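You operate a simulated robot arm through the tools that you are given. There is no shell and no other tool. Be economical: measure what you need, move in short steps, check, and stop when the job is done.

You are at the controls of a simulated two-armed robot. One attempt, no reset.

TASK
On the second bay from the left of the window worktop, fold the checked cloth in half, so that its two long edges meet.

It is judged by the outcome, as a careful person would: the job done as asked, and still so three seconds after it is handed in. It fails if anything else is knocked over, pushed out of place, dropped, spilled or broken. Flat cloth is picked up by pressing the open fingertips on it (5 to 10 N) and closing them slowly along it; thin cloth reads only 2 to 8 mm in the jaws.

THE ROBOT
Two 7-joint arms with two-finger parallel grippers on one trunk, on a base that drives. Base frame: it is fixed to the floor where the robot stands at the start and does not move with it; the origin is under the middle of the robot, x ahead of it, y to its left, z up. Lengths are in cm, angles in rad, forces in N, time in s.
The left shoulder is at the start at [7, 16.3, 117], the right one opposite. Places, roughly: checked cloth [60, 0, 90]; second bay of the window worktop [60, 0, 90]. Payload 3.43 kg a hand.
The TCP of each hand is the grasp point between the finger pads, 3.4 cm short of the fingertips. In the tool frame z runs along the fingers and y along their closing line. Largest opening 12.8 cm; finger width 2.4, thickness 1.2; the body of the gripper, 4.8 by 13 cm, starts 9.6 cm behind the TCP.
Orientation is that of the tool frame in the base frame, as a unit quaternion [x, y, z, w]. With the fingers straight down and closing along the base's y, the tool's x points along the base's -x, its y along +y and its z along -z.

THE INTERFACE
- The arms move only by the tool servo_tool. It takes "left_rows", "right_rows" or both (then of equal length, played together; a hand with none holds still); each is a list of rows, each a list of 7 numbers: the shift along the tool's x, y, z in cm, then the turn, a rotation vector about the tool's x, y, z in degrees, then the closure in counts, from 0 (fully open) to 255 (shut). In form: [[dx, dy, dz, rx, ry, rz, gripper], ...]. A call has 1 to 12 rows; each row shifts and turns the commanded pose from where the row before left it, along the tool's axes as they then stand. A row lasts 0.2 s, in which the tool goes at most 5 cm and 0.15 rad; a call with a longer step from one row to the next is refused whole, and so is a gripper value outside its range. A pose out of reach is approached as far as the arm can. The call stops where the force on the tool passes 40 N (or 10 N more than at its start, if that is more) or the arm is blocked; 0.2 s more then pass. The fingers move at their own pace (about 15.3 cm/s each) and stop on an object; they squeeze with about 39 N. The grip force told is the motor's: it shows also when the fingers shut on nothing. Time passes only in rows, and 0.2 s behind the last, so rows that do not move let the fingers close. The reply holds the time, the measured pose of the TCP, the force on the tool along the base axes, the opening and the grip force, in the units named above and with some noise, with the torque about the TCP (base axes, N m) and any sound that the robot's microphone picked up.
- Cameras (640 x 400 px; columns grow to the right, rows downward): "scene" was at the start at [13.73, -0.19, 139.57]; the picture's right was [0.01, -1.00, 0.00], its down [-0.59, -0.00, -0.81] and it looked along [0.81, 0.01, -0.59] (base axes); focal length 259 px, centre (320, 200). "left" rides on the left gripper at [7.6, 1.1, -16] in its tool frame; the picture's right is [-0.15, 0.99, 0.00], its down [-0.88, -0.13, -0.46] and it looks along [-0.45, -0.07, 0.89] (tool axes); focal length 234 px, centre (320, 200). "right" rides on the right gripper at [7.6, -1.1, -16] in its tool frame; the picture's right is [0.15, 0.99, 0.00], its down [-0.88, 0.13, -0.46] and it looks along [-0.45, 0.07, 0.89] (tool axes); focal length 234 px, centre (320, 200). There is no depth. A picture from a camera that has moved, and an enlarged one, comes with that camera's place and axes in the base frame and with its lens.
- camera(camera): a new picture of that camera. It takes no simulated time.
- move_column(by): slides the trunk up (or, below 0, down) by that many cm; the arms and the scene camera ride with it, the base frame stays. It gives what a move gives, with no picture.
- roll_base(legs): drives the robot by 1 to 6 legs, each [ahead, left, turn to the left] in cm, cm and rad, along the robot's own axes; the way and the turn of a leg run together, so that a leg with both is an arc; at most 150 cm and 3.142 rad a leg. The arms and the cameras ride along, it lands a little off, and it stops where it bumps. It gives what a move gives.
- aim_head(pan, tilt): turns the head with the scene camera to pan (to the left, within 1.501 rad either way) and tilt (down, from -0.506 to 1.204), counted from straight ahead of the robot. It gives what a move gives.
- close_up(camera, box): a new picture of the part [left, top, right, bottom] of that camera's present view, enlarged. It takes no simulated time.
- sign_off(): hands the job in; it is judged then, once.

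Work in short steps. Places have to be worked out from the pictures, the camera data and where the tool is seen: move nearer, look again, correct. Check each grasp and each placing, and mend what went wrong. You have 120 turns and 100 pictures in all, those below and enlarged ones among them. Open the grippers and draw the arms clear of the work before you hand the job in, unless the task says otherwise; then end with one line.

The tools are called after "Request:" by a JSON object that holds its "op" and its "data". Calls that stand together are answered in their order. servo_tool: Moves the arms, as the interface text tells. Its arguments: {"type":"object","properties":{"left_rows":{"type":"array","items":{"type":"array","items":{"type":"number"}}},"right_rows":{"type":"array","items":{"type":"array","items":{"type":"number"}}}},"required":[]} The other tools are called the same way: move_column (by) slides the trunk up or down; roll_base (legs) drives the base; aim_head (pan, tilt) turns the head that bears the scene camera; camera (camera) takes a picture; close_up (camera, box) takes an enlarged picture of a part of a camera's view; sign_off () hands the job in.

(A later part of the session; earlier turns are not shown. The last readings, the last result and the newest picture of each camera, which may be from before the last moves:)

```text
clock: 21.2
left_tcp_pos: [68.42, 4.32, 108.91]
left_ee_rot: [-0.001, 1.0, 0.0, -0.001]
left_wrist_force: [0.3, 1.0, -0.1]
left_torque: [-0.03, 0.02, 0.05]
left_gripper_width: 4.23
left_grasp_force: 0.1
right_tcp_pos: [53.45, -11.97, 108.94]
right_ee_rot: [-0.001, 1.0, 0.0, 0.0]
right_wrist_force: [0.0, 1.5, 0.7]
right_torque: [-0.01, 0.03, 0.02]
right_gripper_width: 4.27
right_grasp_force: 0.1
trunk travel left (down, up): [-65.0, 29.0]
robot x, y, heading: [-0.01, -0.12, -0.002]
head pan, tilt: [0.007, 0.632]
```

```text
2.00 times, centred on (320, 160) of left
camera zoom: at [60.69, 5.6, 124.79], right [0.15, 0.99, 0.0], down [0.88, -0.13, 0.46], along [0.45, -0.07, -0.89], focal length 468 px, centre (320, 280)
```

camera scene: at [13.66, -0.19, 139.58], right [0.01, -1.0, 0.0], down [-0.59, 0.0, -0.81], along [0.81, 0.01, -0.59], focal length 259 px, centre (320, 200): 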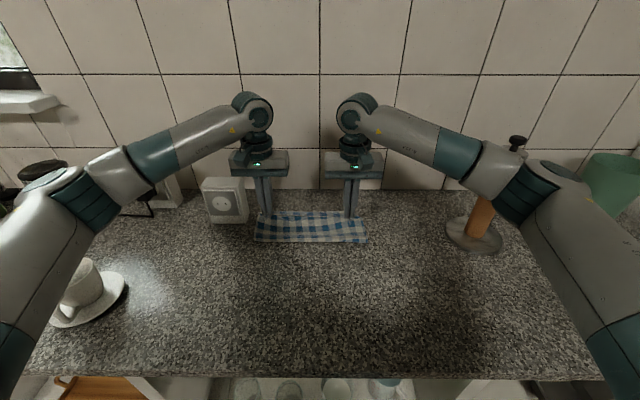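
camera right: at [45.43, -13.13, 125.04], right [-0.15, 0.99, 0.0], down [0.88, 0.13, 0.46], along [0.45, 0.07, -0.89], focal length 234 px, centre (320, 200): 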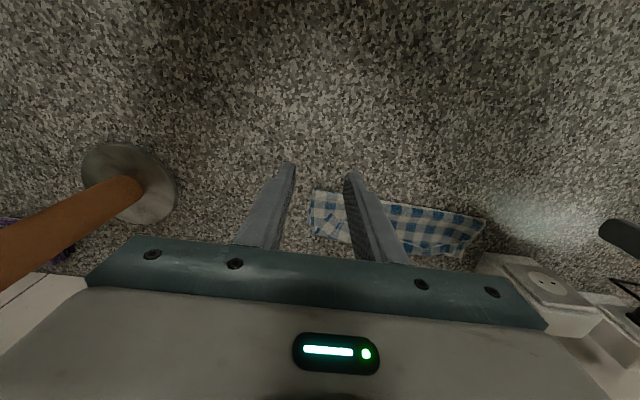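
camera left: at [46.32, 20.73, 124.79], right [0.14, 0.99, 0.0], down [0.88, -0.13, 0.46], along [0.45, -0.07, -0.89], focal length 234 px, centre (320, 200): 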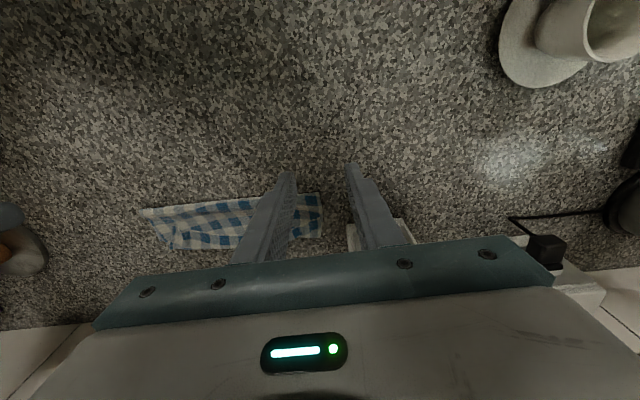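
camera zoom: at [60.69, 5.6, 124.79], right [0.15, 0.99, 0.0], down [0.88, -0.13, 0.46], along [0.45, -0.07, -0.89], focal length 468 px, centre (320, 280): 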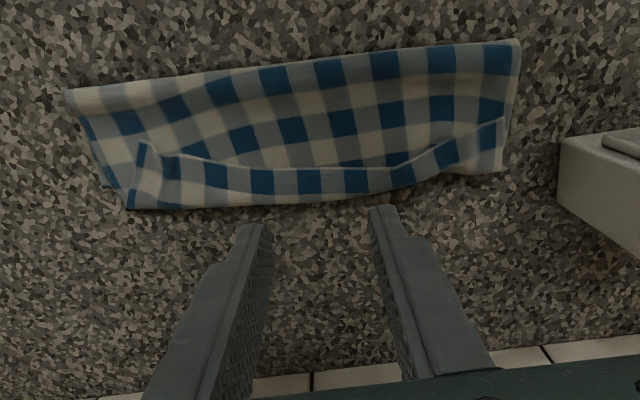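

I zoom further on both far corners to tell the layers apart.

Request:
{"op": "close_up", "data": {"camera": "left", "box": [185, 95, 305, 170]}}

Request:
{"op": "close_up", "data": {"camera": "left", "box": [310, 75, 430, 150]}}

```text
5.33 times, centred on (245, 132) of left
camera zoom: at [60.69, 5.6, 124.79], right [0.15, 0.99, 0.0], down [0.88, -0.13, 0.46], along [0.45, -0.07, -0.89], focal length 1249 px, centre (720, 560)
```

zoom: 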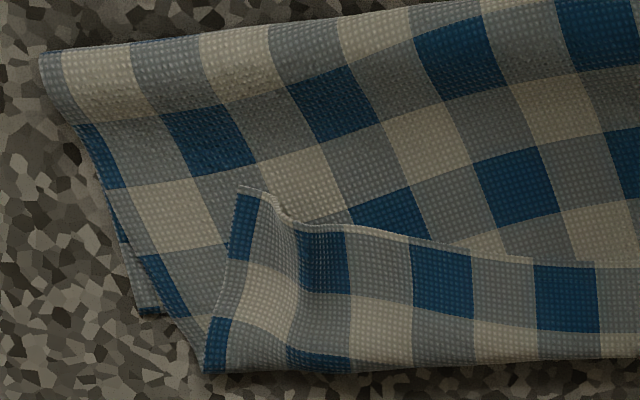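

```text
5.33 times, centred on (370, 112) of left
camera zoom: at [60.69, 5.6, 124.79], right [0.15, 0.99, 0.0], down [0.88, -0.13, 0.46], along [0.45, -0.07, -0.89], focal length 1249 px, centre (53, 667)
```

zoom: 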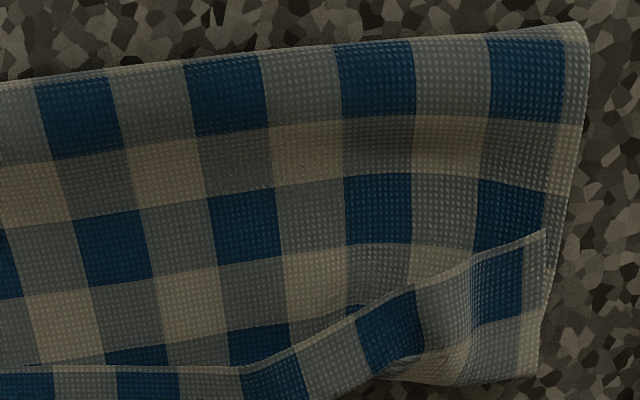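

Now it's clear: the lower layer's far corner (right) is at x≈68, while the top layer overshoots with ≈2–5 cm turned back. Plan: sweep the turned-back rim forward so it lies flat, regrip it from there (correct orientation), and redo the placement. I set both hands, jaws 8 cm open, just behind the hem.

Request:
{"op": "servo_tool", "data": {"left_rows": [[1.3, 2.6, 0, 0, 0, 0, 96], [1.3, 2.6, 0, 0, 0, 0, 96], [1.3, 2.5, 3.0, 0, 0, 0, 96], [0, 0, 4.0, 0, 0, 0, 96], [0, 0, 4, 0, 0, 0, 96], [0, 0, 1, 0, 0, 0, 96]], "right_rows": [[-3.1, 2.6, 0, 0, 0, 0, 96], [-3.1, 2.6, 0, 0, 0, 0, 96], [-3.1, 2.6, 2.5, 0, 0, 0, 96], [0, 0, 4, 0, 0, 0, 96], [0, 0, 4, 0, 0, 0, 96], [0, 0, 1, 0, 0, 0, 96]]}}

Request:
{"op": "camera", "data": {"camera": "left"}}

Request:
{"op": "camera", "data": {"camera": "right"}}

Request:
{"op": "close_up", "data": {"camera": "scene", "box": [240, 180, 384, 270]}}

```text
clock: 22.6
left_tcp_pos: [64.32, 12.03, 96.83]
left_ee_rot: [0.0, 1.0, 0.0, 0.0]
left_wrist_force: [0.9, -0.3, -0.4]
left_torque: [-0.01, 0.03, 0.01]
left_gripper_width: 7.97
left_grasp_force: 0.0
right_tcp_pos: [62.64, -4.24, 97.36]
right_ee_rot: [0.0, 1.0, 0.0, 0.0]
right_wrist_force: [0.6, -0.2, -0.4]
right_torque: [0.01, 0.04, -0.01]
right_gripper_width: 7.96
right_grasp_force: 0.1
trunk travel left (down, up): [-65.0, 29.0]
robot x, y, heading: [0.38, 0.14, -0.005]
head pan, tilt: [0.007, 0.632]
```

```text
60 pictures are left
camera left: at [56.72, 13.26, 112.72], right [0.15, 0.99, 0.0], down [0.88, -0.13, 0.46], along [0.45, -0.07, -0.89], focal length 234 px, centre (320, 200)
```

left: 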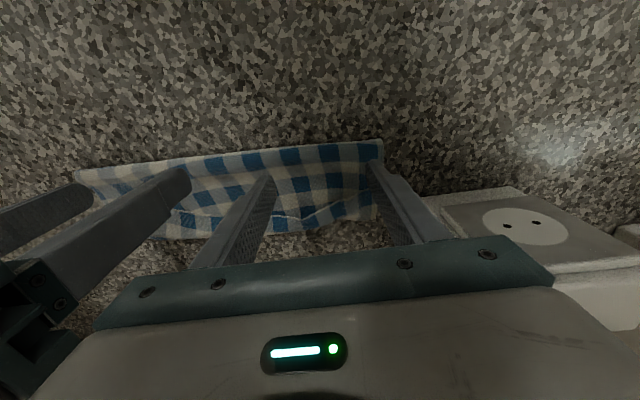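

```text
59 pictures are left
camera right: at [54.97, -5.37, 113.29], right [-0.15, 0.99, 0.0], down [0.88, 0.13, 0.46], along [0.45, 0.07, -0.89], focal length 234 px, centre (320, 200)
```

right: 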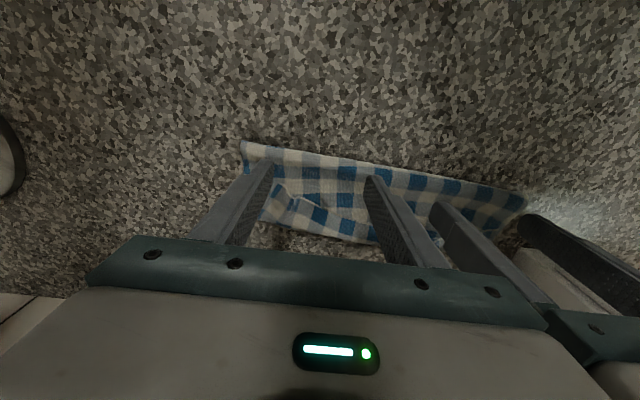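

```text
4.44 times, centred on (312, 225) of scene
camera zoom: at [13.72, -0.17, 139.57], right [0.01, -1.0, 0.0], down [-0.59, 0.0, -0.81], along [0.81, 0.01, -0.59], focal length 1150 px, centre (356, 89)
```

zoom: 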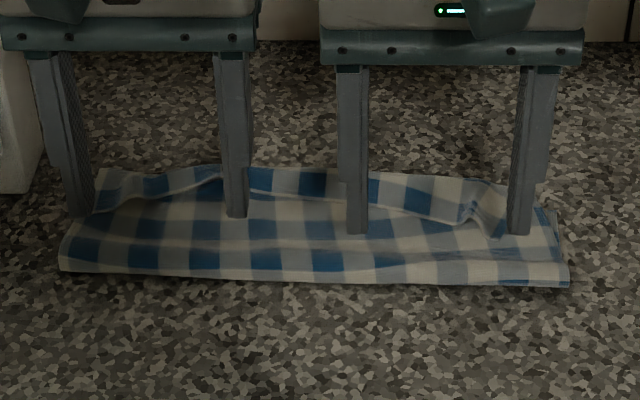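

Hands are behind the hem. I lower to ~0.6 cm above the counter and sweep forward slowly.

Request:
{"op": "servo_tool", "data": {"left_rows": [[0, 0, 1.4, 0, 0, 0, 96], [0, 0, 1.2, 0, 0, 0, 96], [0, 0, 0, 0, 0, 0, 96], [-0.9, 0, 0, 0, 0, 0, 96], [-0.9, 0, 0, 0, 0, 0, 96], [-0.9, 0, 0, 0, 0, 0, 96], [-0.9, 0, 0, 0, 0, 0, 96], [-0.9, 0, 0, 0, 0, 0, 96], [-0.9, 0, 0, 0, 0, 0, 96], [-0.9, 0, 0, 0, 0, 0, 96], [-0.9, 0, 0, 0, 0, 0, 96], [0, 0, 0, 0, 0, 0, 96]], "right_rows": [[0, 0, 1.7, 0, 0, 0, 96], [0, 0, 1.4, 0, 0, 0, 96], [0, 0, 0, 0, 0, 0, 96], [-0.9, 0, 0, 0, 0, 0, 96], [-0.9, 0, 0, 0, 0, 0, 96], [-0.9, 0, 0, 0, 0, 0, 96], [-0.9, 0, 0, 0, 0, 0, 96], [-0.9, 0, 0, 0, 0, 0, 96], [-0.9, 0, 0, 0, 0, 0, 96], [-0.9, 0, 0, 0, 0, 0, 96], [-0.9, 0, 0, 0, 0, 0, 96], [0, 0, 0, 0, 0, 0, 96]]}}

Request:
{"op": "camera", "data": {"camera": "left"}}

Request:
{"op": "camera", "data": {"camera": "right"}}

Request:
{"op": "close_up", "data": {"camera": "scene", "box": [240, 180, 384, 270]}}

```text
clock: 25.2
left_tcp_pos: [71.56, 12.02, 94.24]
left_ee_rot: [0.0, 1.0, 0.001, 0.0]
left_wrist_force: [-0.8, 0.2, 0.1]
left_torque: [-0.04, -0.01, 0.0]
left_gripper_width: 7.99
left_grasp_force: 0.1
right_tcp_pos: [69.73, -4.34, 94.32]
right_ee_rot: [0.0, 1.0, 0.0, 0.0]
right_wrist_force: [-0.4, 0.1, -0.6]
right_torque: [0.01, -0.04, 0.03]
right_gripper_width: 8.0
right_grasp_force: 0.0
trunk travel left (down, up): [-65.0, 29.0]
robot x, y, heading: [-0.03, -0.02, 0.0]
head pan, tilt: [0.007, 0.632]
```

```text
57 pictures are left
camera left: at [63.96, 13.29, 110.13], right [0.15, 0.99, 0.0], down [0.88, -0.13, 0.46], along [0.45, -0.07, -0.89], focal length 234 px, centre (320, 200)
```

left: 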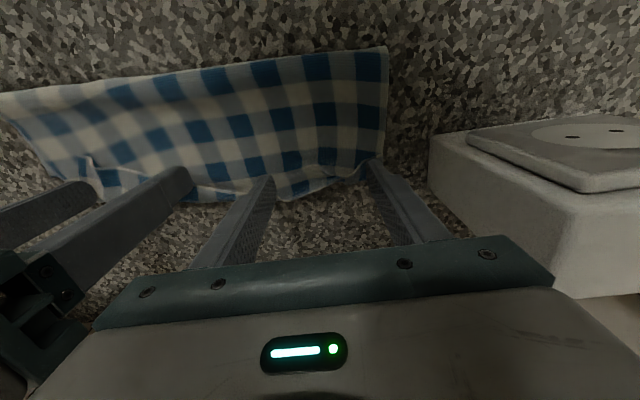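

```text
56 pictures are left
camera right: at [62.14, -5.4, 110.28], right [-0.15, 0.99, 0.0], down [0.88, 0.13, 0.46], along [0.45, 0.07, -0.89], focal length 234 px, centre (320, 200)
```

right: 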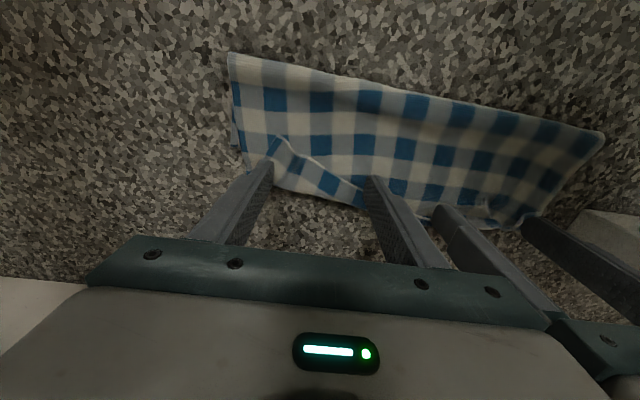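

```text
4.44 times, centred on (312, 225) of scene
camera zoom: at [13.72, -0.19, 139.57], right [0.01, -1.0, 0.0], down [-0.59, 0.0, -0.81], along [0.81, 0.01, -0.59], focal length 1150 px, centre (356, 89)
```

zoom: 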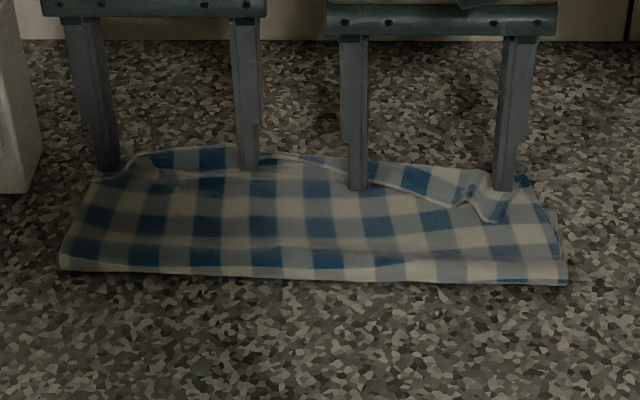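

The rim is rolling forward. I continue the sweep a few cm, then rise.

Request:
{"op": "servo_tool", "data": {"left_rows": [[-0.9, 0, 0, 0, 0, 0, 96], [-0.9, 0, 0, 0, 0, 0, 96], [-0.9, 0, 0, 0, 0, 0, 96], [-0.8, 0, 0, 0, 0, 0, 96], [0, 0, 0, 0, 0, 0, 96], [0, 0, -1.5, 0, 0, 0, 96], [0, 0, -2.5, 0, 0, 0, 96], [0, 0, -3, 0, 0, 0, 96]], "right_rows": [[-1, 0, 0, 0, 0, 0, 96], [-1, 0, 0, 0, 0, 0, 96], [-1, 0, 0, 0, 0, 0, 96], [-1, 0, 0, 0, 0, 0, 96], [-0.6, 0, 0, 0, 0, 0, 96], [0, 0, -1.5, 0, 0, 0, 96], [0, 0, -2.5, 0, 0, 0, 96], [0, 0, -3, 0, 0, 0, 96]]}}

Request:
{"op": "camera", "data": {"camera": "left"}}

Request:
{"op": "camera", "data": {"camera": "right"}}

Request:
{"op": "close_up", "data": {"camera": "scene", "box": [240, 180, 384, 270]}}

```text
clock: 27.0
left_tcp_pos: [75.01, 12.1, 101.31]
left_ee_rot: [-0.001, 1.0, 0.001, -0.001]
left_wrist_force: [-0.4, 1.0, -0.3]
left_torque: [0.04, 0.0, -0.01]
left_gripper_width: 7.98
left_grasp_force: 0.1
right_tcp_pos: [74.29, -4.17, 101.38]
right_ee_rot: [0.0, 1.0, 0.001, 0.0]
right_wrist_force: [-0.3, -0.7, -0.2]
right_torque: [-0.01, -0.03, 0.01]
right_gripper_width: 7.99
right_grasp_force: 0.0
trunk travel left (down, up): [-65.0, 29.0]
robot x, y, heading: [0.17, 0.54, 0.001]
head pan, tilt: [0.007, 0.632]
```

```text
54 pictures are left
camera left: at [67.39, 13.32, 117.17], right [0.15, 0.99, 0.0], down [0.88, -0.13, 0.46], along [0.45, -0.07, -0.89], focal length 234 px, centre (320, 200)
```

left: 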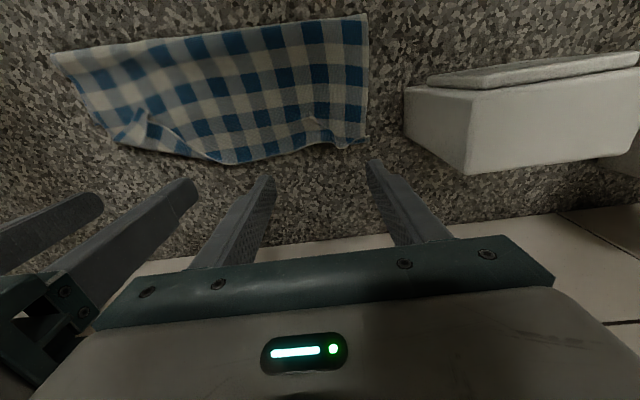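

```text
53 pictures are left
camera right: at [66.66, -5.31, 117.35], right [-0.15, 0.99, 0.0], down [0.88, 0.13, 0.46], along [0.45, 0.07, -0.89], focal length 234 px, centre (320, 200)
```

right: 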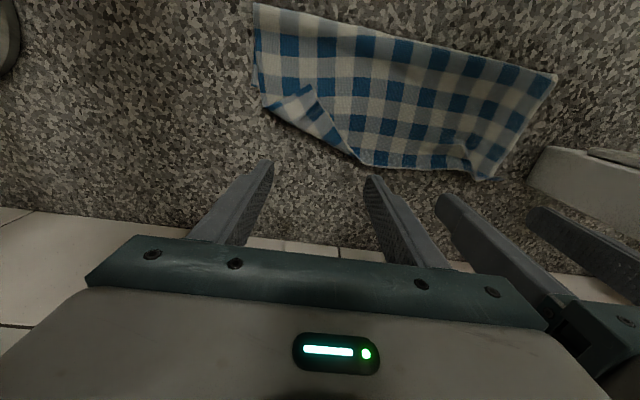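

```text
4.44 times, centred on (312, 225) of scene
camera zoom: at [13.59, -0.19, 139.57], right [0.01, -1.0, 0.0], down [-0.59, 0.0, -0.81], along [0.81, 0.01, -0.59], focal length 1150 px, centre (356, 89)
```

zoom: 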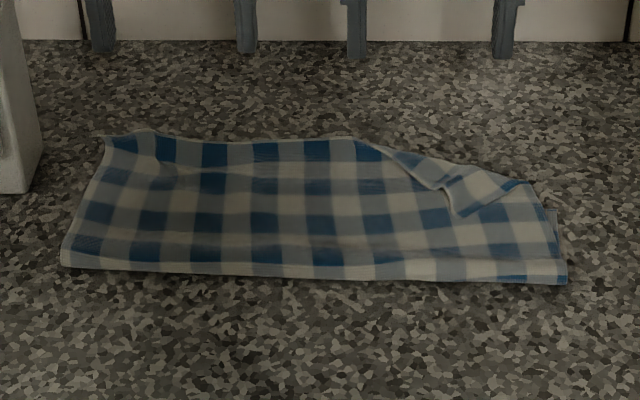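

Nearly all of the rim is flat now; only the right corner is turned in (tip near (67.3, −6.4)). I push that tip out with the closed right fingers, diagonally forward-right.

Request:
{"op": "servo_tool", "data": {"right_rows": [[3, -0.5, 0, 0, 0, 0, 200], [3, -0.5, 0, 0, 0, 0, 255], [2.8, -0.5, 2, 0, 0, 0, 255], [0, 0, 3, 0, 0, 0, 255], [0, 0, 2, 0, 0, 0, 255], [-0.9, -0.37, 0, 0, 0, 0, 255], [-0.9, -0.37, 0, 0, 0, 0, 255], [-0.9, -0.37, 0, 0, 0, 0, 255], [-0.9, -0.37, 0, 0, 0, 0, 255], [-0.9, -0.37, 0, 0, 0, 0, 255], [-0.9, -0.37, 0, 0, 0, 0, 255]]}}

Request:
{"op": "close_up", "data": {"camera": "right", "box": [200, 20, 440, 170]}}

```text
clock: 29.4
left_tcp_pos: [75.14, 12.08, 101.25]
left_ee_rot: [0.0, 1.0, -0.001, -0.001]
left_wrist_force: [0.5, -0.4, -0.3]
left_torque: [-0.03, -0.04, -0.03]
left_gripper_width: 7.98
left_grasp_force: 0.1
right_tcp_pos: [71.03, -7.93, 94.2]
right_ee_rot: [0.0, 1.0, 0.001, 0.0]
right_wrist_force: [0.2, -0.3, -0.1]
right_torque: [-0.02, -0.01, 0.0]
right_gripper_width: 0.01
right_grasp_force: 33.3
trunk travel left (down, up): [-65.0, 29.0]
robot x, y, heading: [0.21, -0.04, -0.0]
head pan, tilt: [0.007, 0.632]
```

```text
2.67 times, centred on (320, 95) of right
camera zoom: at [63.39, -9.1, 110.26], right [-0.15, 0.99, 0.0], down [0.88, 0.13, 0.46], along [0.45, 0.07, -0.89], focal length 624 px, centre (320, 480)
```

zoom: 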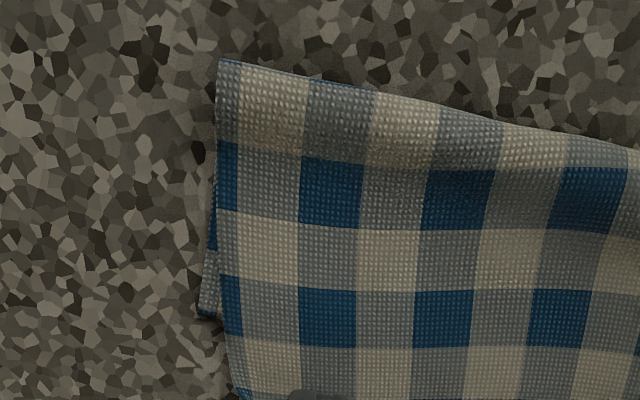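

The corner is being pushed outward. I finish the push and lift, then look at the whole from both hands.

Request:
{"op": "servo_tool", "data": {"right_rows": [[-0.9, -0.35, 0, 0, 0, 0, 255], [-0.9, -0.35, 0, 0, 0, 0, 255], [-0.9, -0.3, 0, 0, 0, 0, 255], [-0.9, -0.3, 0, 0, 0, 0, 255], [-0.6, -0.2, 0, 0, 0, 0, 255], [0, 0, -1.5, 0, 0, 0, 255], [0, 0, -2.5, 0, 0, 0, 255], [0, 0, -3, 0, 0, 0, 255]]}}

Request:
{"op": "camera", "data": {"camera": "right"}}

Request:
{"op": "close_up", "data": {"camera": "left", "box": [40, 0, 440, 250]}}

```text
clock: 31.2
left_tcp_pos: [75.11, 12.18, 101.21]
left_ee_rot: [-0.001, 1.0, 0.0, 0.0]
left_wrist_force: [1.0, -0.7, -0.8]
left_torque: [0.0, -0.03, -0.02]
left_gripper_width: 7.99
left_grasp_force: 0.0
right_tcp_pos: [75.04, -9.4, 101.41]
right_ee_rot: [0.0, 1.0, 0.0, 0.001]
right_wrist_force: [0.0, 0.5, 0.1]
right_torque: [-0.01, -0.02, -0.02]
right_gripper_width: 0.0
right_grasp_force: 33.2
trunk travel left (down, up): [-65.0, 29.0]
robot x, y, heading: [-0.17, -0.24, -0.0]
head pan, tilt: [0.007, 0.632]
```

```text
50 pictures are left
camera right: at [67.48, -10.5, 117.34], right [-0.15, 0.99, 0.0], down [0.88, 0.13, 0.46], along [0.45, 0.07, -0.89], focal length 234 px, centre (320, 200)
```

right: 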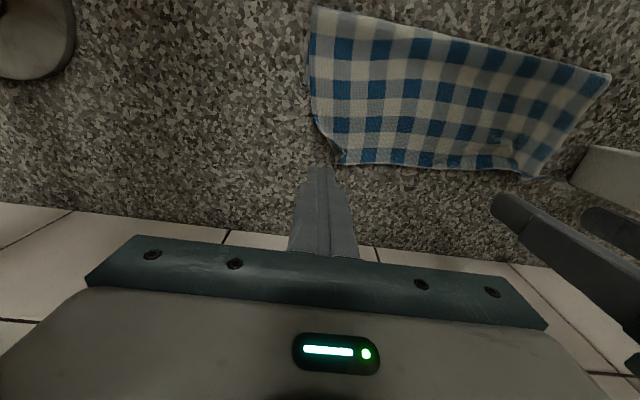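

```text
1.60 times, centred on (240, 125) of left
camera zoom: at [67.46, 13.35, 117.1], right [0.15, 0.99, 0.0], down [0.88, -0.13, 0.46], along [0.45, -0.07, -0.89], focal length 375 px, centre (448, 320)
```

zoom: 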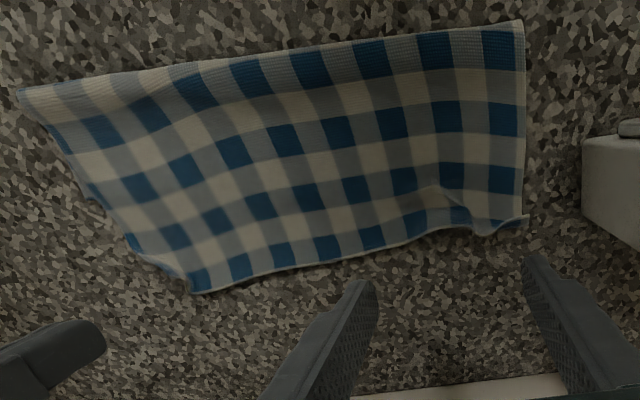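

The top edge now lies flat beyond the lower one: its corners are near (73.6, 18.0) and (75.6, −6.8); it should sit at about (69.3, 17.4) and (68, −12.1). I position both hands over that edge to regrip it, keeping the left body clear of the socket box (side at y≈21.7, top z≈103.5).

Request:
{"op": "servo_tool", "data": {"left_rows": [[0.7, 0.8, 0, 0, 0, 0, 185], [0.6, 0.7, 1, 0, 0, 0, 185], [0, 0, 2, 0, 0, 0, 185], [0, 0, 2, 0, 0, 0, 185], [0, 0, 0, 0, 0, 0, 185]], "right_rows": [[0.2, 2.9, 0, 0, 0, 0, 185], [0.2, 2.9, 1, 0, 0, 0, 185], [0, 0, 2, 0, 0, 0, 185], [0, 0, 2, 0, 0, 0, 185], [0, 0, 0, 0, 0, 0, 185]]}}

Request:
{"op": "close_up", "data": {"camera": "left", "box": [200, 60, 440, 210]}}

Request:
{"op": "close_up", "data": {"camera": "right", "box": [200, 60, 440, 210]}}

Request:
{"op": "camera", "data": {"camera": "scene"}}

```text
clock: 32.4
left_tcp_pos: [73.76, 13.48, 96.33]
left_ee_rot: [-0.001, 1.0, 0.0, 0.0]
left_wrist_force: [-0.3, 0.3, -0.1]
left_torque: [0.01, 0.01, 0.0]
left_gripper_width: 3.52
left_grasp_force: 0.0
right_tcp_pos: [74.72, -3.54, 96.32]
right_ee_rot: [0.0, 1.0, 0.0, 0.0]
right_wrist_force: [-0.6, -0.6, 0.0]
right_torque: [0.0, 0.04, -0.01]
right_gripper_width: 3.54
right_grasp_force: 0.0
trunk travel left (down, up): [-65.0, 29.0]
robot x, y, heading: [-0.19, -0.01, 0.001]
head pan, tilt: [0.007, 0.632]
```

```text
2.67 times, centred on (320, 135) of left
camera zoom: at [66.13, 14.81, 112.18], right [0.14, 0.99, 0.0], down [0.88, -0.13, 0.46], along [0.45, -0.07, -0.89], focal length 624 px, centre (320, 373)
```

zoom: 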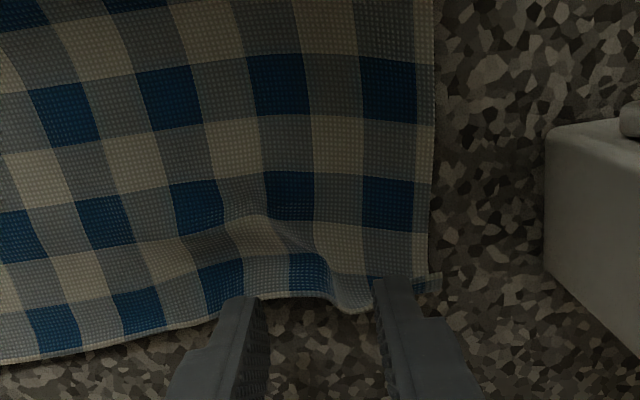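

```text
2.67 times, centred on (320, 135) of right
camera zoom: at [67.09, -4.74, 112.24], right [-0.15, 0.99, 0.0], down [0.88, 0.13, 0.46], along [0.45, 0.07, -0.89], focal length 624 px, centre (320, 373)
```

zoom: 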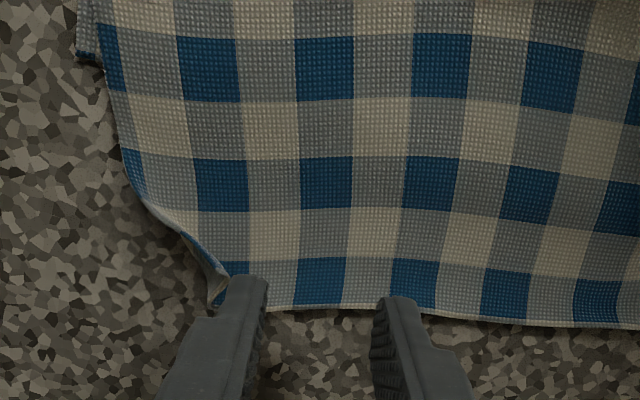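

```text
46 pictures are left
camera scene: at [13.7, -0.21, 139.57], right [0.01, -1.0, 0.0], down [-0.59, 0.0, -0.81], along [0.81, 0.01, -0.59], focal length 259 px, centre (320, 200)
```

scene: 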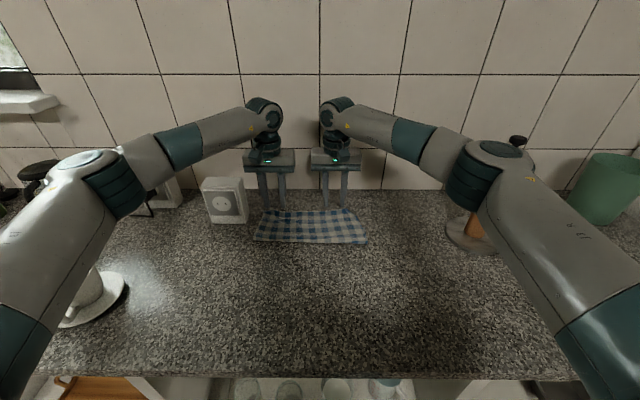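

Fingers straddle the hem on both sides. I lower to contact.

Request:
{"op": "servo_tool", "data": {"left_rows": [[0.3, 0, 1.0, 0, 0, 0, 185], [0, 0, 0.8, 0, 0, 0, 185], [0, 0, 0.5, 0, 0, 0, 185], [0, 0, 0.35, 0, 0, 0, 185], [0, 0, 0, 0, 0, 0, 185]], "right_rows": [[-0.2, 0, 1.0, 0, 0, 0, 185], [0, 0, 0.8, 0, 0, 0, 185], [0, 0, 0.5, 0, 0, 0, 185], [0, 0, 0.35, 0, 0, 0, 185], [0, 0, 0, 0, 0, 0, 185]]}}

```text
clock: 33.6
left_tcp_pos: [73.49, 13.51, 93.57]
left_ee_rot: [-0.001, 1.0, 0.0, 0.001]
left_wrist_force: [-0.2, -0.7, 4.3]
left_torque: [0.06, -0.01, 0.03]
left_gripper_width: 3.51
left_grasp_force: 0.0
right_tcp_pos: [74.91, -3.69, 93.64]
right_ee_rot: [0.001, 1.0, 0.0, 0.0]
right_wrist_force: [-0.1, -0.3, -0.3]
right_torque: [-0.01, 0.0, 0.01]
right_gripper_width: 3.54
right_grasp_force: 0.0
trunk travel left (down, up): [-65.0, 29.0]
robot x, y, heading: [-0.26, 0.28, -0.004]
head pan, tilt: [0.007, 0.632]
```

Left touches at 4 N; right not yet. I press both a little more.

Request:
{"op": "servo_tool", "data": {"left_rows": [[0, 0, 0.05, 0, 0, 0, 185], [0, 0, 0, 0, 0, 0, 185], [0, 0, 0, 0, 0, 0, 185]], "right_rows": [[0, 0, 0.12, 0, 0, 0, 185], [0, 0, 0.06, 0, 0, 0, 185], [0, 0, 0, 0, 0, 0, 185]]}}

```text
clock: 34.4
left_tcp_pos: [73.43, 13.54, 93.68]
left_ee_rot: [-0.001, 1.0, 0.001, 0.0]
left_wrist_force: [0.6, 0.7, 4.7]
left_torque: [0.1, -0.06, 0.0]
left_gripper_width: 3.54
left_grasp_force: 0.3
right_tcp_pos: [75.05, -3.58, 93.39]
right_ee_rot: [0.0, 1.0, 0.0, 0.001]
right_wrist_force: [1.7, 0.0, 5.9]
right_torque: [0.0, -0.06, 0.0]
right_gripper_width: 3.53
right_grasp_force: 0.1
trunk travel left (down, up): [-65.0, 29.0]
robot x, y, heading: [-0.09, -0.16, 0.001]
head pan, tilt: [0.007, 0.632]
```

About 5–6 N each; I add a hair and close slowly.

Request:
{"op": "servo_tool", "data": {"left_rows": [[0, 0, 0.04, 0, 0, 0, 190], [0, 0, 0, 0, 0, 0, 197], [0, 0, 0, 0, 0, 0, 204], [0, 0, 0, 0, 0, 0, 211], [0, 0, 0, 0, 0, 0, 218], [0, 0, 0, 0, 0, 0, 225], [0, 0, 0, 0, 0, 0, 232], [0, 0, 0, 0, 0, 0, 240], [0, 0, 0, 0, 0, 0, 248], [0, 0, 0, 0, 0, 0, 255], [0, 0, 0, 0, 0, 0, 255]], "right_rows": [[0, 0, 0.04, 0, 0, 0, 190], [0, 0, 0, 0, 0, 0, 197], [0, 0, 0, 0, 0, 0, 204], [0, 0, 0, 0, 0, 0, 211], [0, 0, 0, 0, 0, 0, 218], [0, 0, 0, 0, 0, 0, 225], [0, 0, 0, 0, 0, 0, 232], [0, 0, 0, 0, 0, 0, 240], [0, 0, 0, 0, 0, 0, 248], [0, 0, 0, 0, 0, 0, 255], [0, 0, 0, 0, 0, 0, 255]]}}

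Request:
{"op": "servo_tool", "data": {"left_rows": [[0, 0, -1, 0, 0, 0, 255], [0, 0, -1, 0, 0, 0, 255], [0, 0, -1, 0, 0, 0, 255]], "right_rows": [[0, 0, -1, 0, 0, 0, 255], [0, 0, -1, 0, 0, 0, 255], [0, 0, -1, 0, 0, 0, 255]]}}

Request:
{"op": "camera", "data": {"camera": "left"}}

Request:
{"op": "camera", "data": {"camera": "right"}}

```text
clock: 36.8
left_tcp_pos: [73.39, 13.51, 93.64]
left_ee_rot: [-0.001, 1.0, 0.001, 0.001]
left_wrist_force: [0.2, -0.6, 10.6]
left_torque: [-0.04, 0.02, 0.0]
left_gripper_width: 0.01
left_grasp_force: 32.7
right_tcp_pos: [74.69, -3.69, 93.49]
right_ee_rot: [0.0, 1.0, 0.0, 0.001]
right_wrist_force: [1.2, 2.4, 8.7]
right_torque: [0.09, -0.01, 0.0]
right_gripper_width: 0.23
right_grasp_force: 36.9
trunk travel left (down, up): [-65.0, 29.0]
robot x, y, heading: [0.24, 0.01, 0.0]
head pan, tilt: [0.007, 0.632]
```

```text
clock: 37.6
left_tcp_pos: [73.56, 13.52, 96.38]
left_ee_rot: [-0.001, 1.0, 0.0, 0.0]
left_wrist_force: [-1.0, 0.3, -0.1]
left_torque: [0.0, 0.04, 0.04]
left_gripper_width: 0.0
left_grasp_force: 33.2
right_tcp_pos: [75.01, -3.64, 96.48]
right_ee_rot: [-0.001, 1.0, 0.0, 0.0]
right_wrist_force: [0.1, 0.8, 0.0]
right_torque: [-0.01, -0.01, 0.0]
right_gripper_width: 0.22
right_grasp_force: 36.8
trunk travel left (down, up): [-65.0, 29.0]
robot x, y, heading: [-0.08, -0.21, -0.001]
head pan, tilt: [0.007, 0.632]
```

```text
45 pictures are left
camera left: at [65.88, 14.78, 112.37], right [0.15, 0.99, 0.0], down [0.88, -0.13, 0.45], along [0.45, -0.07, -0.89], focal length 234 px, centre (320, 200)
```

left: 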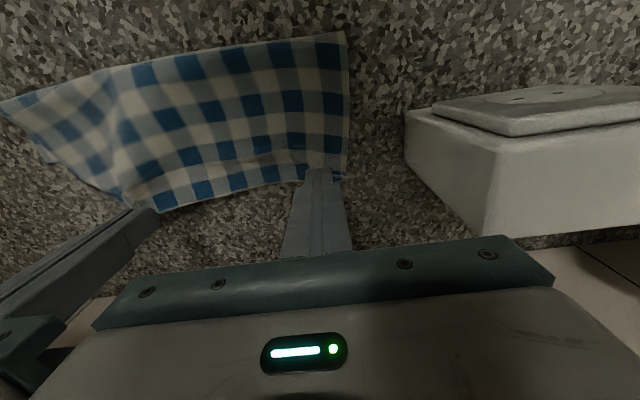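

```text
44 pictures are left
camera right: at [67.39, -4.8, 112.4], right [-0.15, 0.99, 0.0], down [0.88, 0.13, 0.46], along [0.45, 0.07, -0.89], focal length 234 px, centre (320, 200)
```

right: 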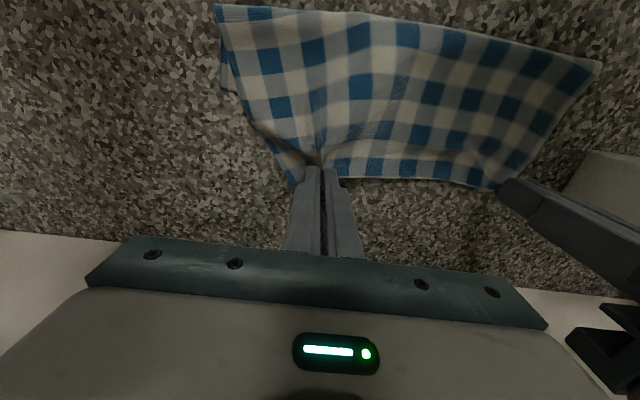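

Right holds the cloth, left closed on nothing. I open the left to ~4.5 cm, move it 0.9 cm deeper into the cloth, and look.

Request:
{"op": "servo_tool", "data": {"left_rows": [[0.9, 0, 0, 0, 0, 0, 165], [0, -0.3, 0, 0, 0, 0, 165], [0, 0, 0, 0, 0, 0, 165]]}}

Request:
{"op": "close_up", "data": {"camera": "left", "box": [200, 60, 440, 210]}}

```text
clock: 38.4
left_tcp_pos: [72.7, 13.24, 96.48]
left_ee_rot: [-0.001, 1.0, 0.0, 0.0]
left_wrist_force: [-0.7, -0.3, 0.6]
left_torque: [-0.01, -0.01, 0.01]
left_gripper_width: 4.51
left_grasp_force: 0.0
right_tcp_pos: [74.9, -3.67, 96.46]
right_ee_rot: [0.0, 1.0, -0.001, 0.001]
right_wrist_force: [-0.2, 0.3, -0.4]
right_torque: [-0.02, 0.02, 0.0]
right_gripper_width: 0.21
right_grasp_force: 37.1
trunk travel left (down, up): [-65.0, 29.0]
robot x, y, heading: [-0.14, -0.45, 0.001]
head pan, tilt: [0.007, 0.632]
```

```text
2.67 times, centred on (320, 135) of left
camera zoom: at [64.96, 14.51, 112.42], right [0.15, 0.99, 0.0], down [0.88, -0.13, 0.46], along [0.45, -0.07, -0.89], focal length 624 px, centre (320, 373)
```

zoom: 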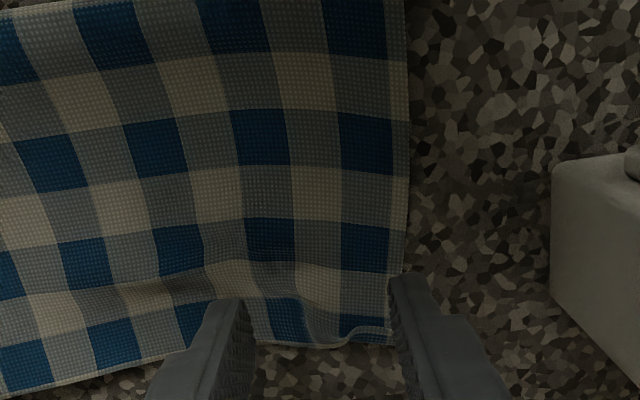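

The left corner is at y≈16 with the hem at x≈74.5, so I shift the left hand 1.2 cm inward and 0.6 cm forward, then lower to contact.

Request:
{"op": "servo_tool", "data": {"left_rows": [[-0.6, -1.2, 0, 0, 0, 0, 165], [0, 0, 1.0, 0, 0, 0, 165], [0, 0, 1.0, 0, 0, 0, 165], [0, 0, 0.6, 0, 0, 0, 165], [0, 0, 0.2, 0, 0, 0, 165], [0, 0, 0.1, 0, 0, 0, 165], [0, 0, 0, 0, 0, 0, 165]]}}

Request:
{"op": "close_up", "data": {"camera": "left", "box": [200, 60, 440, 210]}}

```text
clock: 40.0
left_tcp_pos: [73.2, 11.99, 93.62]
left_ee_rot: [-0.001, 1.0, 0.0, -0.001]
left_wrist_force: [0.7, -0.4, 4.0]
left_torque: [0.1, -0.06, -0.03]
left_gripper_width: 4.49
left_grasp_force: 0.1
right_tcp_pos: [75.03, -3.71, 96.32]
right_ee_rot: [0.0, 1.0, 0.0, 0.0]
right_wrist_force: [0.2, -1.5, -0.1]
right_torque: [0.0, 0.01, 0.01]
right_gripper_width: 0.22
right_grasp_force: 36.5
trunk travel left (down, up): [-65.0, 29.0]
robot x, y, heading: [0.03, 0.27, -0.001]
head pan, tilt: [0.007, 0.632]
```

```text
2.67 times, centred on (320, 135) of left
camera zoom: at [65.53, 13.3, 109.51], right [0.15, 0.99, 0.0], down [0.88, -0.13, 0.46], along [0.45, -0.07, -0.89], focal length 624 px, centre (320, 373)
```

zoom: 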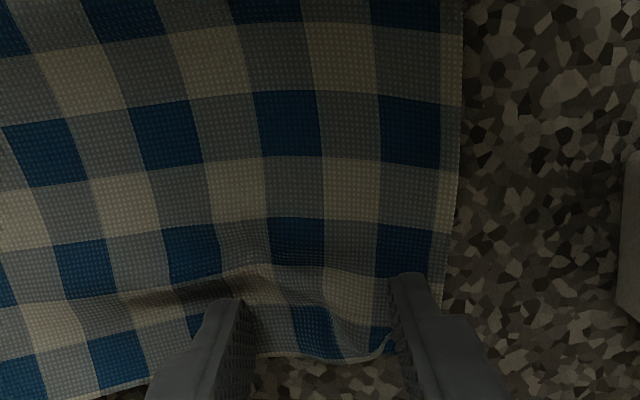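

The fingertips now press inside the hem with cloth between them. I press slightly more and close slowly, then lift both.

Request:
{"op": "servo_tool", "data": {"left_rows": [[0, 0, 0.06, 0, 0, 0, 173], [0, 0, 0, 0, 0, 0, 181], [0, 0, 0, 0, 0, 0, 189], [0, 0, 0, 0, 0, 0, 197], [0, 0, 0, 0, 0, 0, 205], [0, 0, 0, 0, 0, 0, 213], [0, 0, 0, 0, 0, 0, 221], [0, 0, 0, 0, 0, 0, 229], [0, 0, 0, 0, 0, 0, 237], [0, 0, 0, 0, 0, 0, 246], [0, 0, 0, 0, 0, 0, 255], [0, 0, 0, 0, 0, 0, 255]]}}

Request:
{"op": "servo_tool", "data": {"left_rows": [[0, 0, -1, 0, 0, 0, 255], [0, 0, -1, 0, 0, 0, 255], [0, 0, -1, 0, 0, 0, 255]]}}

Request:
{"op": "camera", "data": {"camera": "left"}}

```text
clock: 42.6
left_tcp_pos: [73.19, 12.06, 93.65]
left_ee_rot: [-0.001, 1.0, -0.001, -0.001]
left_wrist_force: [0.3, -2.4, 5.6]
left_torque: [-0.12, 0.0, -0.03]
left_gripper_width: 0.26
left_grasp_force: 36.9
right_tcp_pos: [74.95, -3.64, 96.47]
right_ee_rot: [0.0, 1.0, 0.0, 0.0]
right_wrist_force: [0.6, 2.2, -0.6]
right_torque: [0.06, 0.01, -0.02]
right_gripper_width: 0.21
right_grasp_force: 37.2
trunk travel left (down, up): [-65.0, 29.0]
robot x, y, heading: [0.11, -0.11, 0.002]
head pan, tilt: [0.007, 0.632]
```

```text
clock: 43.4
left_tcp_pos: [73.18, 12.11, 96.55]
left_ee_rot: [-0.001, 1.0, 0.0, -0.001]
left_wrist_force: [-0.2, 0.7, -0.1]
left_torque: [-0.01, -0.02, -0.02]
left_gripper_width: 0.25
left_grasp_force: 37.0
right_tcp_pos: [75.05, -3.8, 96.38]
right_ee_rot: [0.0, 1.0, 0.0, 0.0]
right_wrist_force: [-0.3, -1.0, 0.2]
right_torque: [-0.02, -0.04, 0.05]
right_gripper_width: 0.2
right_grasp_force: 37.1
trunk travel left (down, up): [-65.0, 29.0]
robot x, y, heading: [-0.14, 0.2, -0.0]
head pan, tilt: [0.007, 0.632]
```

```text
41 pictures are left
camera left: at [65.6, 13.32, 112.4], right [0.15, 0.99, 0.0], down [0.88, -0.13, 0.45], along [0.45, -0.07, -0.89], focal length 234 px, centre (320, 200)
```

left: 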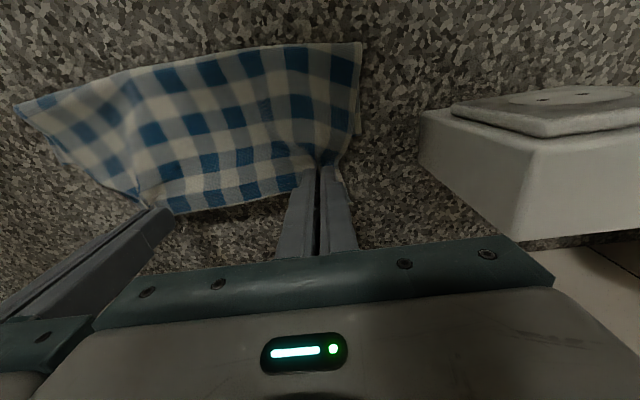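

Both hands now hold the top edge. I carry it up and back toward the robot to unpeel the excess, spreading the right hand to its side to square the cloth.

Request:
{"op": "servo_tool", "data": {"left_rows": [[1.2, -0.1, -1.5, 0, 0, 0, 255], [1.4, -0.1, -1.5, 0, 0, 0, 255], [1.5, -0.1, -1.2, 0, 0, 0, 255], [1.5, -0.1, -1.0, 0, 0, 0, 255], [1.5, -0.1, -0.8, 0, 0, 0, 255], [1.5, -0.1, -0.5, 0, 0, 0, 255], [1.5, -0.1, 0, 0, 0, 0, 255], [1.5, 0, 0, 0, 0, 0, 255], [1.5, 0, 0, 0, 0, 0, 255], [1.5, 0, 0, 0, 0, 0, 255], [0, 0, 0, 0, 0, 0, 255], [0, 0, 0, 0, 0, 0, 255]], "right_rows": [[1.5, -0.3, -1.5, 0, 0, 0, 255], [1.7, -0.3, -1.5, 0, 0, 0, 255], [1.7, -0.3, -1.2, 0, 0, 0, 255], [1.7, -0.3, -1.0, 0, 0, 0, 255], [1.7, -0.3, -0.8, 0, 0, 0, 255], [1.7, -0.3, -0.5, 0, 0, 0, 255], [1.7, -0.3, 0, 0, 0, 0, 255], [1.7, -0.3, 0, 0, 0, 0, 255], [1.8, -0.3, 0, 0, 0, 0, 255], [1.8, -0.3, 0, 0, 0, 0, 255], [0, -0.2, 0, 0, 0, 0, 255], [0, 0, 0, 0, 0, 0, 255]]}}

Request:
{"op": "close_up", "data": {"camera": "scene", "box": [220, 180, 400, 292]}}

Request:
{"op": "camera", "data": {"camera": "left"}}

Request:
{"op": "camera", "data": {"camera": "right"}}

```text
clock: 45.7
left_tcp_pos: [58.63, 10.84, 103.0]
left_ee_rot: [0.004, 1.0, -0.007, 0.0]
left_wrist_force: [-1.7, -18.5, -0.2]
left_torque: [-0.65, 0.09, -0.04]
left_gripper_width: 0.22
left_grasp_force: 37.4
right_tcp_pos: [57.96, -6.31, 103.02]
right_ee_rot: [-0.003, 1.0, 0.007, 0.001]
right_wrist_force: [1.5, 19.1, -0.6]
right_torque: [0.66, -0.03, -0.07]
right_gripper_width: 0.24
right_grasp_force: 37.6
trunk travel left (down, up): [-65.0, 29.0]
robot x, y, heading: [0.01, 0.05, -0.004]
head pan, tilt: [0.007, 0.632]
stopped in row 11 (left hand): the force on the tool passed its limit (the readings are from after the stop); the commanded pose is now the measured one
```

```text
3.56 times, centred on (310, 236) of scene
camera zoom: at [13.74, -0.2, 139.57], right [0.01, -1.0, 0.0], down [-0.59, 0.0, -0.81], along [0.81, 0.01, -0.59], focal length 920 px, centre (356, 72)
```

zoom: 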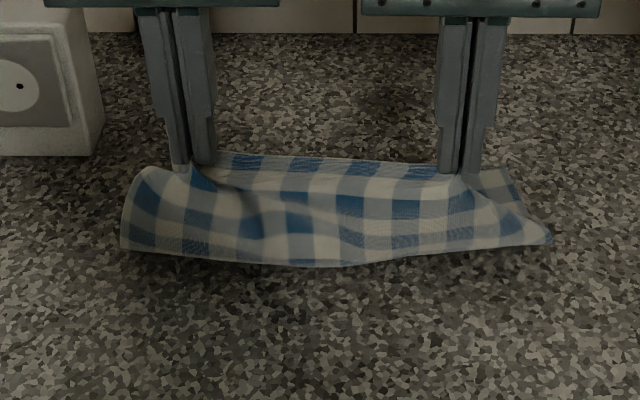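

```text
39 pictures are left
camera left: at [50.91, 12.33, 118.96], right [0.15, 0.99, -0.01], down [0.88, -0.13, 0.46], along [0.45, -0.08, -0.89], focal length 234 px, centre (320, 200)
```

left: 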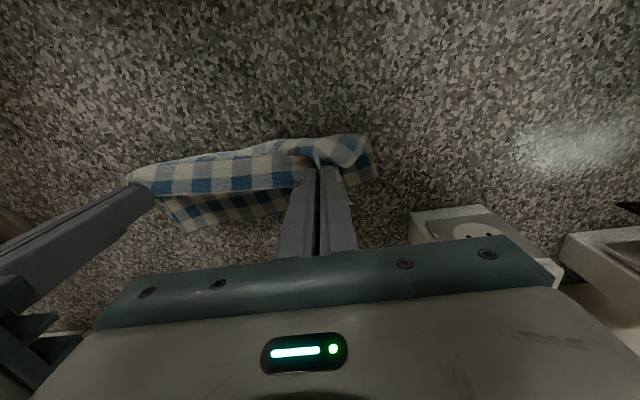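

```text
38 pictures are left
camera right: at [50.33, -7.59, 118.91], right [-0.15, 0.99, 0.01], down [0.88, 0.13, 0.46], along [0.45, 0.08, -0.89], focal length 234 px, centre (320, 200)
```

right: 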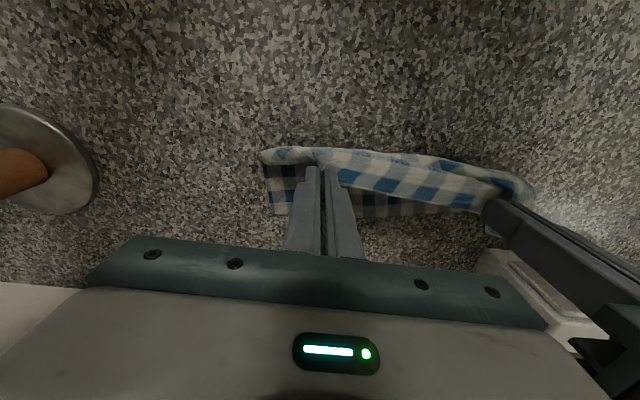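

The hands are pulling the hem taut (19 N), so I relax that. The lower layer's far edge now runs from about (68, −10.5) to (63.5, 17.4), slightly turned; I bring the left hand further back so the fold line becomes parallel to it.

Request:
{"op": "servo_tool", "data": {"left_rows": [[0, -0.4, 0, 0, 0, 0, 255], [1.0, 0, -0.2, 0, 0, 0, 255], [1.0, 0, -0.2, 0, 0, 0, 255], [1.0, 0, -0.1, 0, 0, 0, 255], [1.0, 0, 0, 0, 0, 0, 255], [0, 0, 0, 0, 0, 0, 255], [0, 0, 0, 0, 0, 0, 255]], "right_rows": [[0, 0.3, 0, 0, 0, 0, 255], [0.3, 0.05, -0.2, 0, 0, 0, 255], [0.3, 0.05, -0.2, 0, 0, 0, 255], [0.3, 0.05, -0.1, 0, 0, 0, 255], [0.3, 0.05, 0, 0, 0, 0, 255], [0, 0, 0, 0, 0, 0, 255], [0, 0, 0, 0, 0, 0, 255]]}}

Request:
{"op": "close_up", "data": {"camera": "scene", "box": [220, 180, 400, 292]}}

Request:
{"op": "camera", "data": {"camera": "left"}}

Request:
{"op": "camera", "data": {"camera": "right"}}

```text
clock: 47.3
left_tcp_pos: [54.61, 10.6, 103.48]
left_ee_rot: [0.0, 1.0, -0.005, 0.001]
left_wrist_force: [0.5, -8.9, 0.3]
left_torque: [-0.3, -0.04, -0.01]
left_gripper_width: 0.27
left_grasp_force: 37.4
right_tcp_pos: [56.79, -5.92, 103.45]
right_ee_rot: [0.0, 1.0, 0.004, 0.001]
right_wrist_force: [-1.0, 8.1, 0.5]
right_torque: [0.28, 0.02, 0.0]
right_gripper_width: 0.21
right_grasp_force: 37.5
trunk travel left (down, up): [-65.0, 29.0]
robot x, y, heading: [-0.22, 0.02, -0.004]
head pan, tilt: [0.007, 0.632]
```

```text
3.56 times, centred on (310, 236) of scene
camera zoom: at [13.73, -0.19, 139.57], right [0.01, -1.0, 0.0], down [-0.59, 0.0, -0.81], along [0.81, 0.01, -0.59], focal length 920 px, centre (356, 72)
```

zoom: 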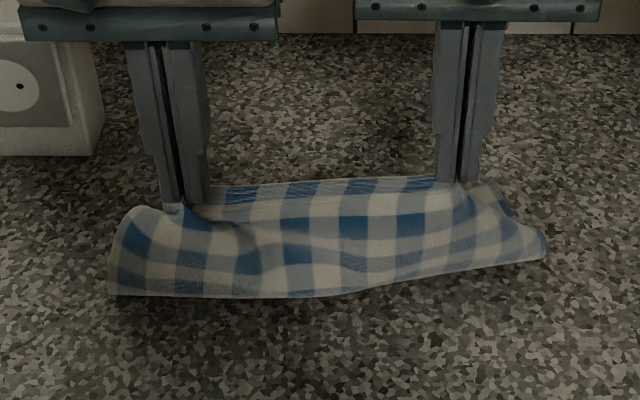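

```text
36 pictures are left
camera left: at [46.95, 12.09, 119.42], right [0.15, 0.99, -0.01], down [0.88, -0.13, 0.46], along [0.45, -0.08, -0.89], focal length 234 px, centre (320, 200)
```

left: 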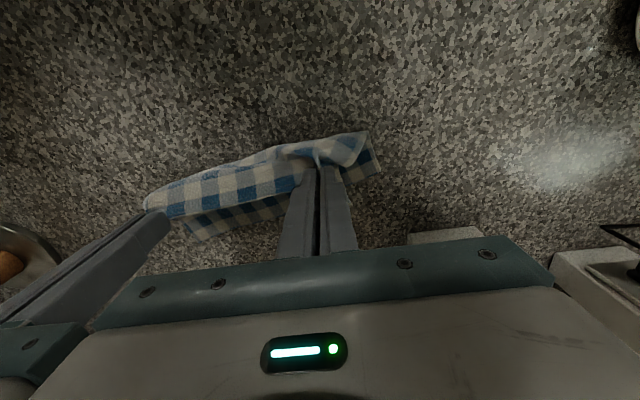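

```text
35 pictures are left
camera right: at [49.17, -7.19, 119.39], right [-0.15, 0.99, 0.01], down [0.88, 0.13, 0.46], along [0.45, 0.08, -0.89], focal length 234 px, centre (320, 200)
```

right: 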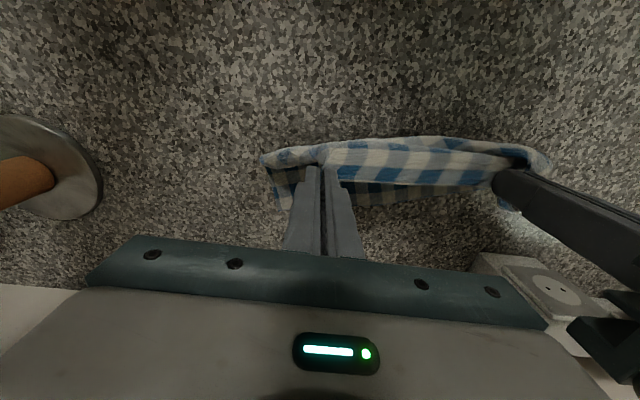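

The short lower part slid along with the hands instead of unrolling (there's a slack loop). Better: hang the cloth up nearly full height, then trail it toward the robot so half lies flat, and fold again. First I lift and square the hands.

Request:
{"op": "servo_tool", "data": {"left_rows": [[-0.4, -0.3, -1.5, 0, 0, 0, 255], [-0.4, 0, -1.5, 0, 0, 0, 255], [-0.4, 0, -1.5, 0, 0, 0, 255], [-0.2, 0, -1.5, 0, 0, 0, 255], [0, 0, -1.5, 0, 0, 0, 255], [0, 0, -1, 0, 0, 0, 255], [0, 0, 0, 0, 0, 0, 255], [0, 0, 0, 0, 0, 0, 255]], "right_rows": [[0.2, 0.2, -1.5, 0, 0, 0, 255], [0.2, 0, -1.5, 0, 0, 0, 255], [0.2, 0, -1.5, 0, 0, 0, 255], [0.2, 0, -1.5, 0, 0, 0, 255], [0, 0, -1.5, 0, 0, 0, 255], [0, 0, -1, 0, 0, 0, 255], [0, 0, 0, 0, 0, 0, 255], [0, 0, 0, 0, 0, 0, 255]]}}

Request:
{"op": "close_up", "data": {"camera": "scene", "box": [200, 150, 420, 288]}}

Request:
{"op": "camera", "data": {"camera": "left"}}

```text
clock: 49.1
left_tcp_pos: [56.03, 10.48, 112.03]
left_ee_rot: [-0.001, 1.0, -0.004, 0.001]
left_wrist_force: [0.0, -2.9, 0.2]
left_torque: [-0.08, 0.01, -0.01]
left_gripper_width: 0.23
left_grasp_force: 37.2
right_tcp_pos: [55.99, -5.8, 111.92]
right_ee_rot: [0.0, 1.0, 0.004, 0.0]
right_wrist_force: [0.3, 2.3, 0.3]
right_torque: [0.06, -0.02, -0.03]
right_gripper_width: 0.19
right_grasp_force: 36.9
trunk travel left (down, up): [-65.0, 29.0]
robot x, y, heading: [-0.13, -0.07, -0.0]
head pan, tilt: [0.007, 0.632]
```

```text
2.90 times, centred on (310, 219) of scene
camera zoom: at [13.73, -0.19, 139.57], right [0.01, -1.0, 0.0], down [-0.59, 0.0, -0.81], along [0.81, 0.01, -0.59], focal length 750 px, centre (349, 145)
```

zoom: 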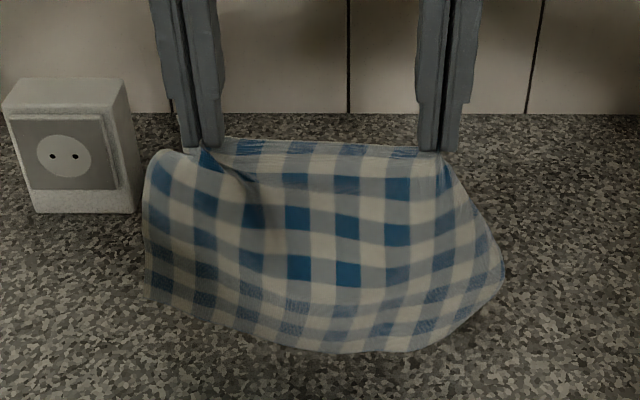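

```text
33 pictures are left
camera left: at [48.36, 11.88, 127.97], right [0.15, 0.99, -0.01], down [0.88, -0.13, 0.46], along [0.45, -0.08, -0.89], focal length 234 px, centre (320, 200)
```

left: 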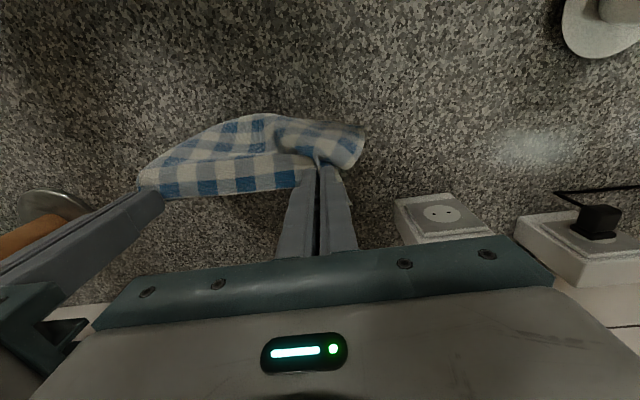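

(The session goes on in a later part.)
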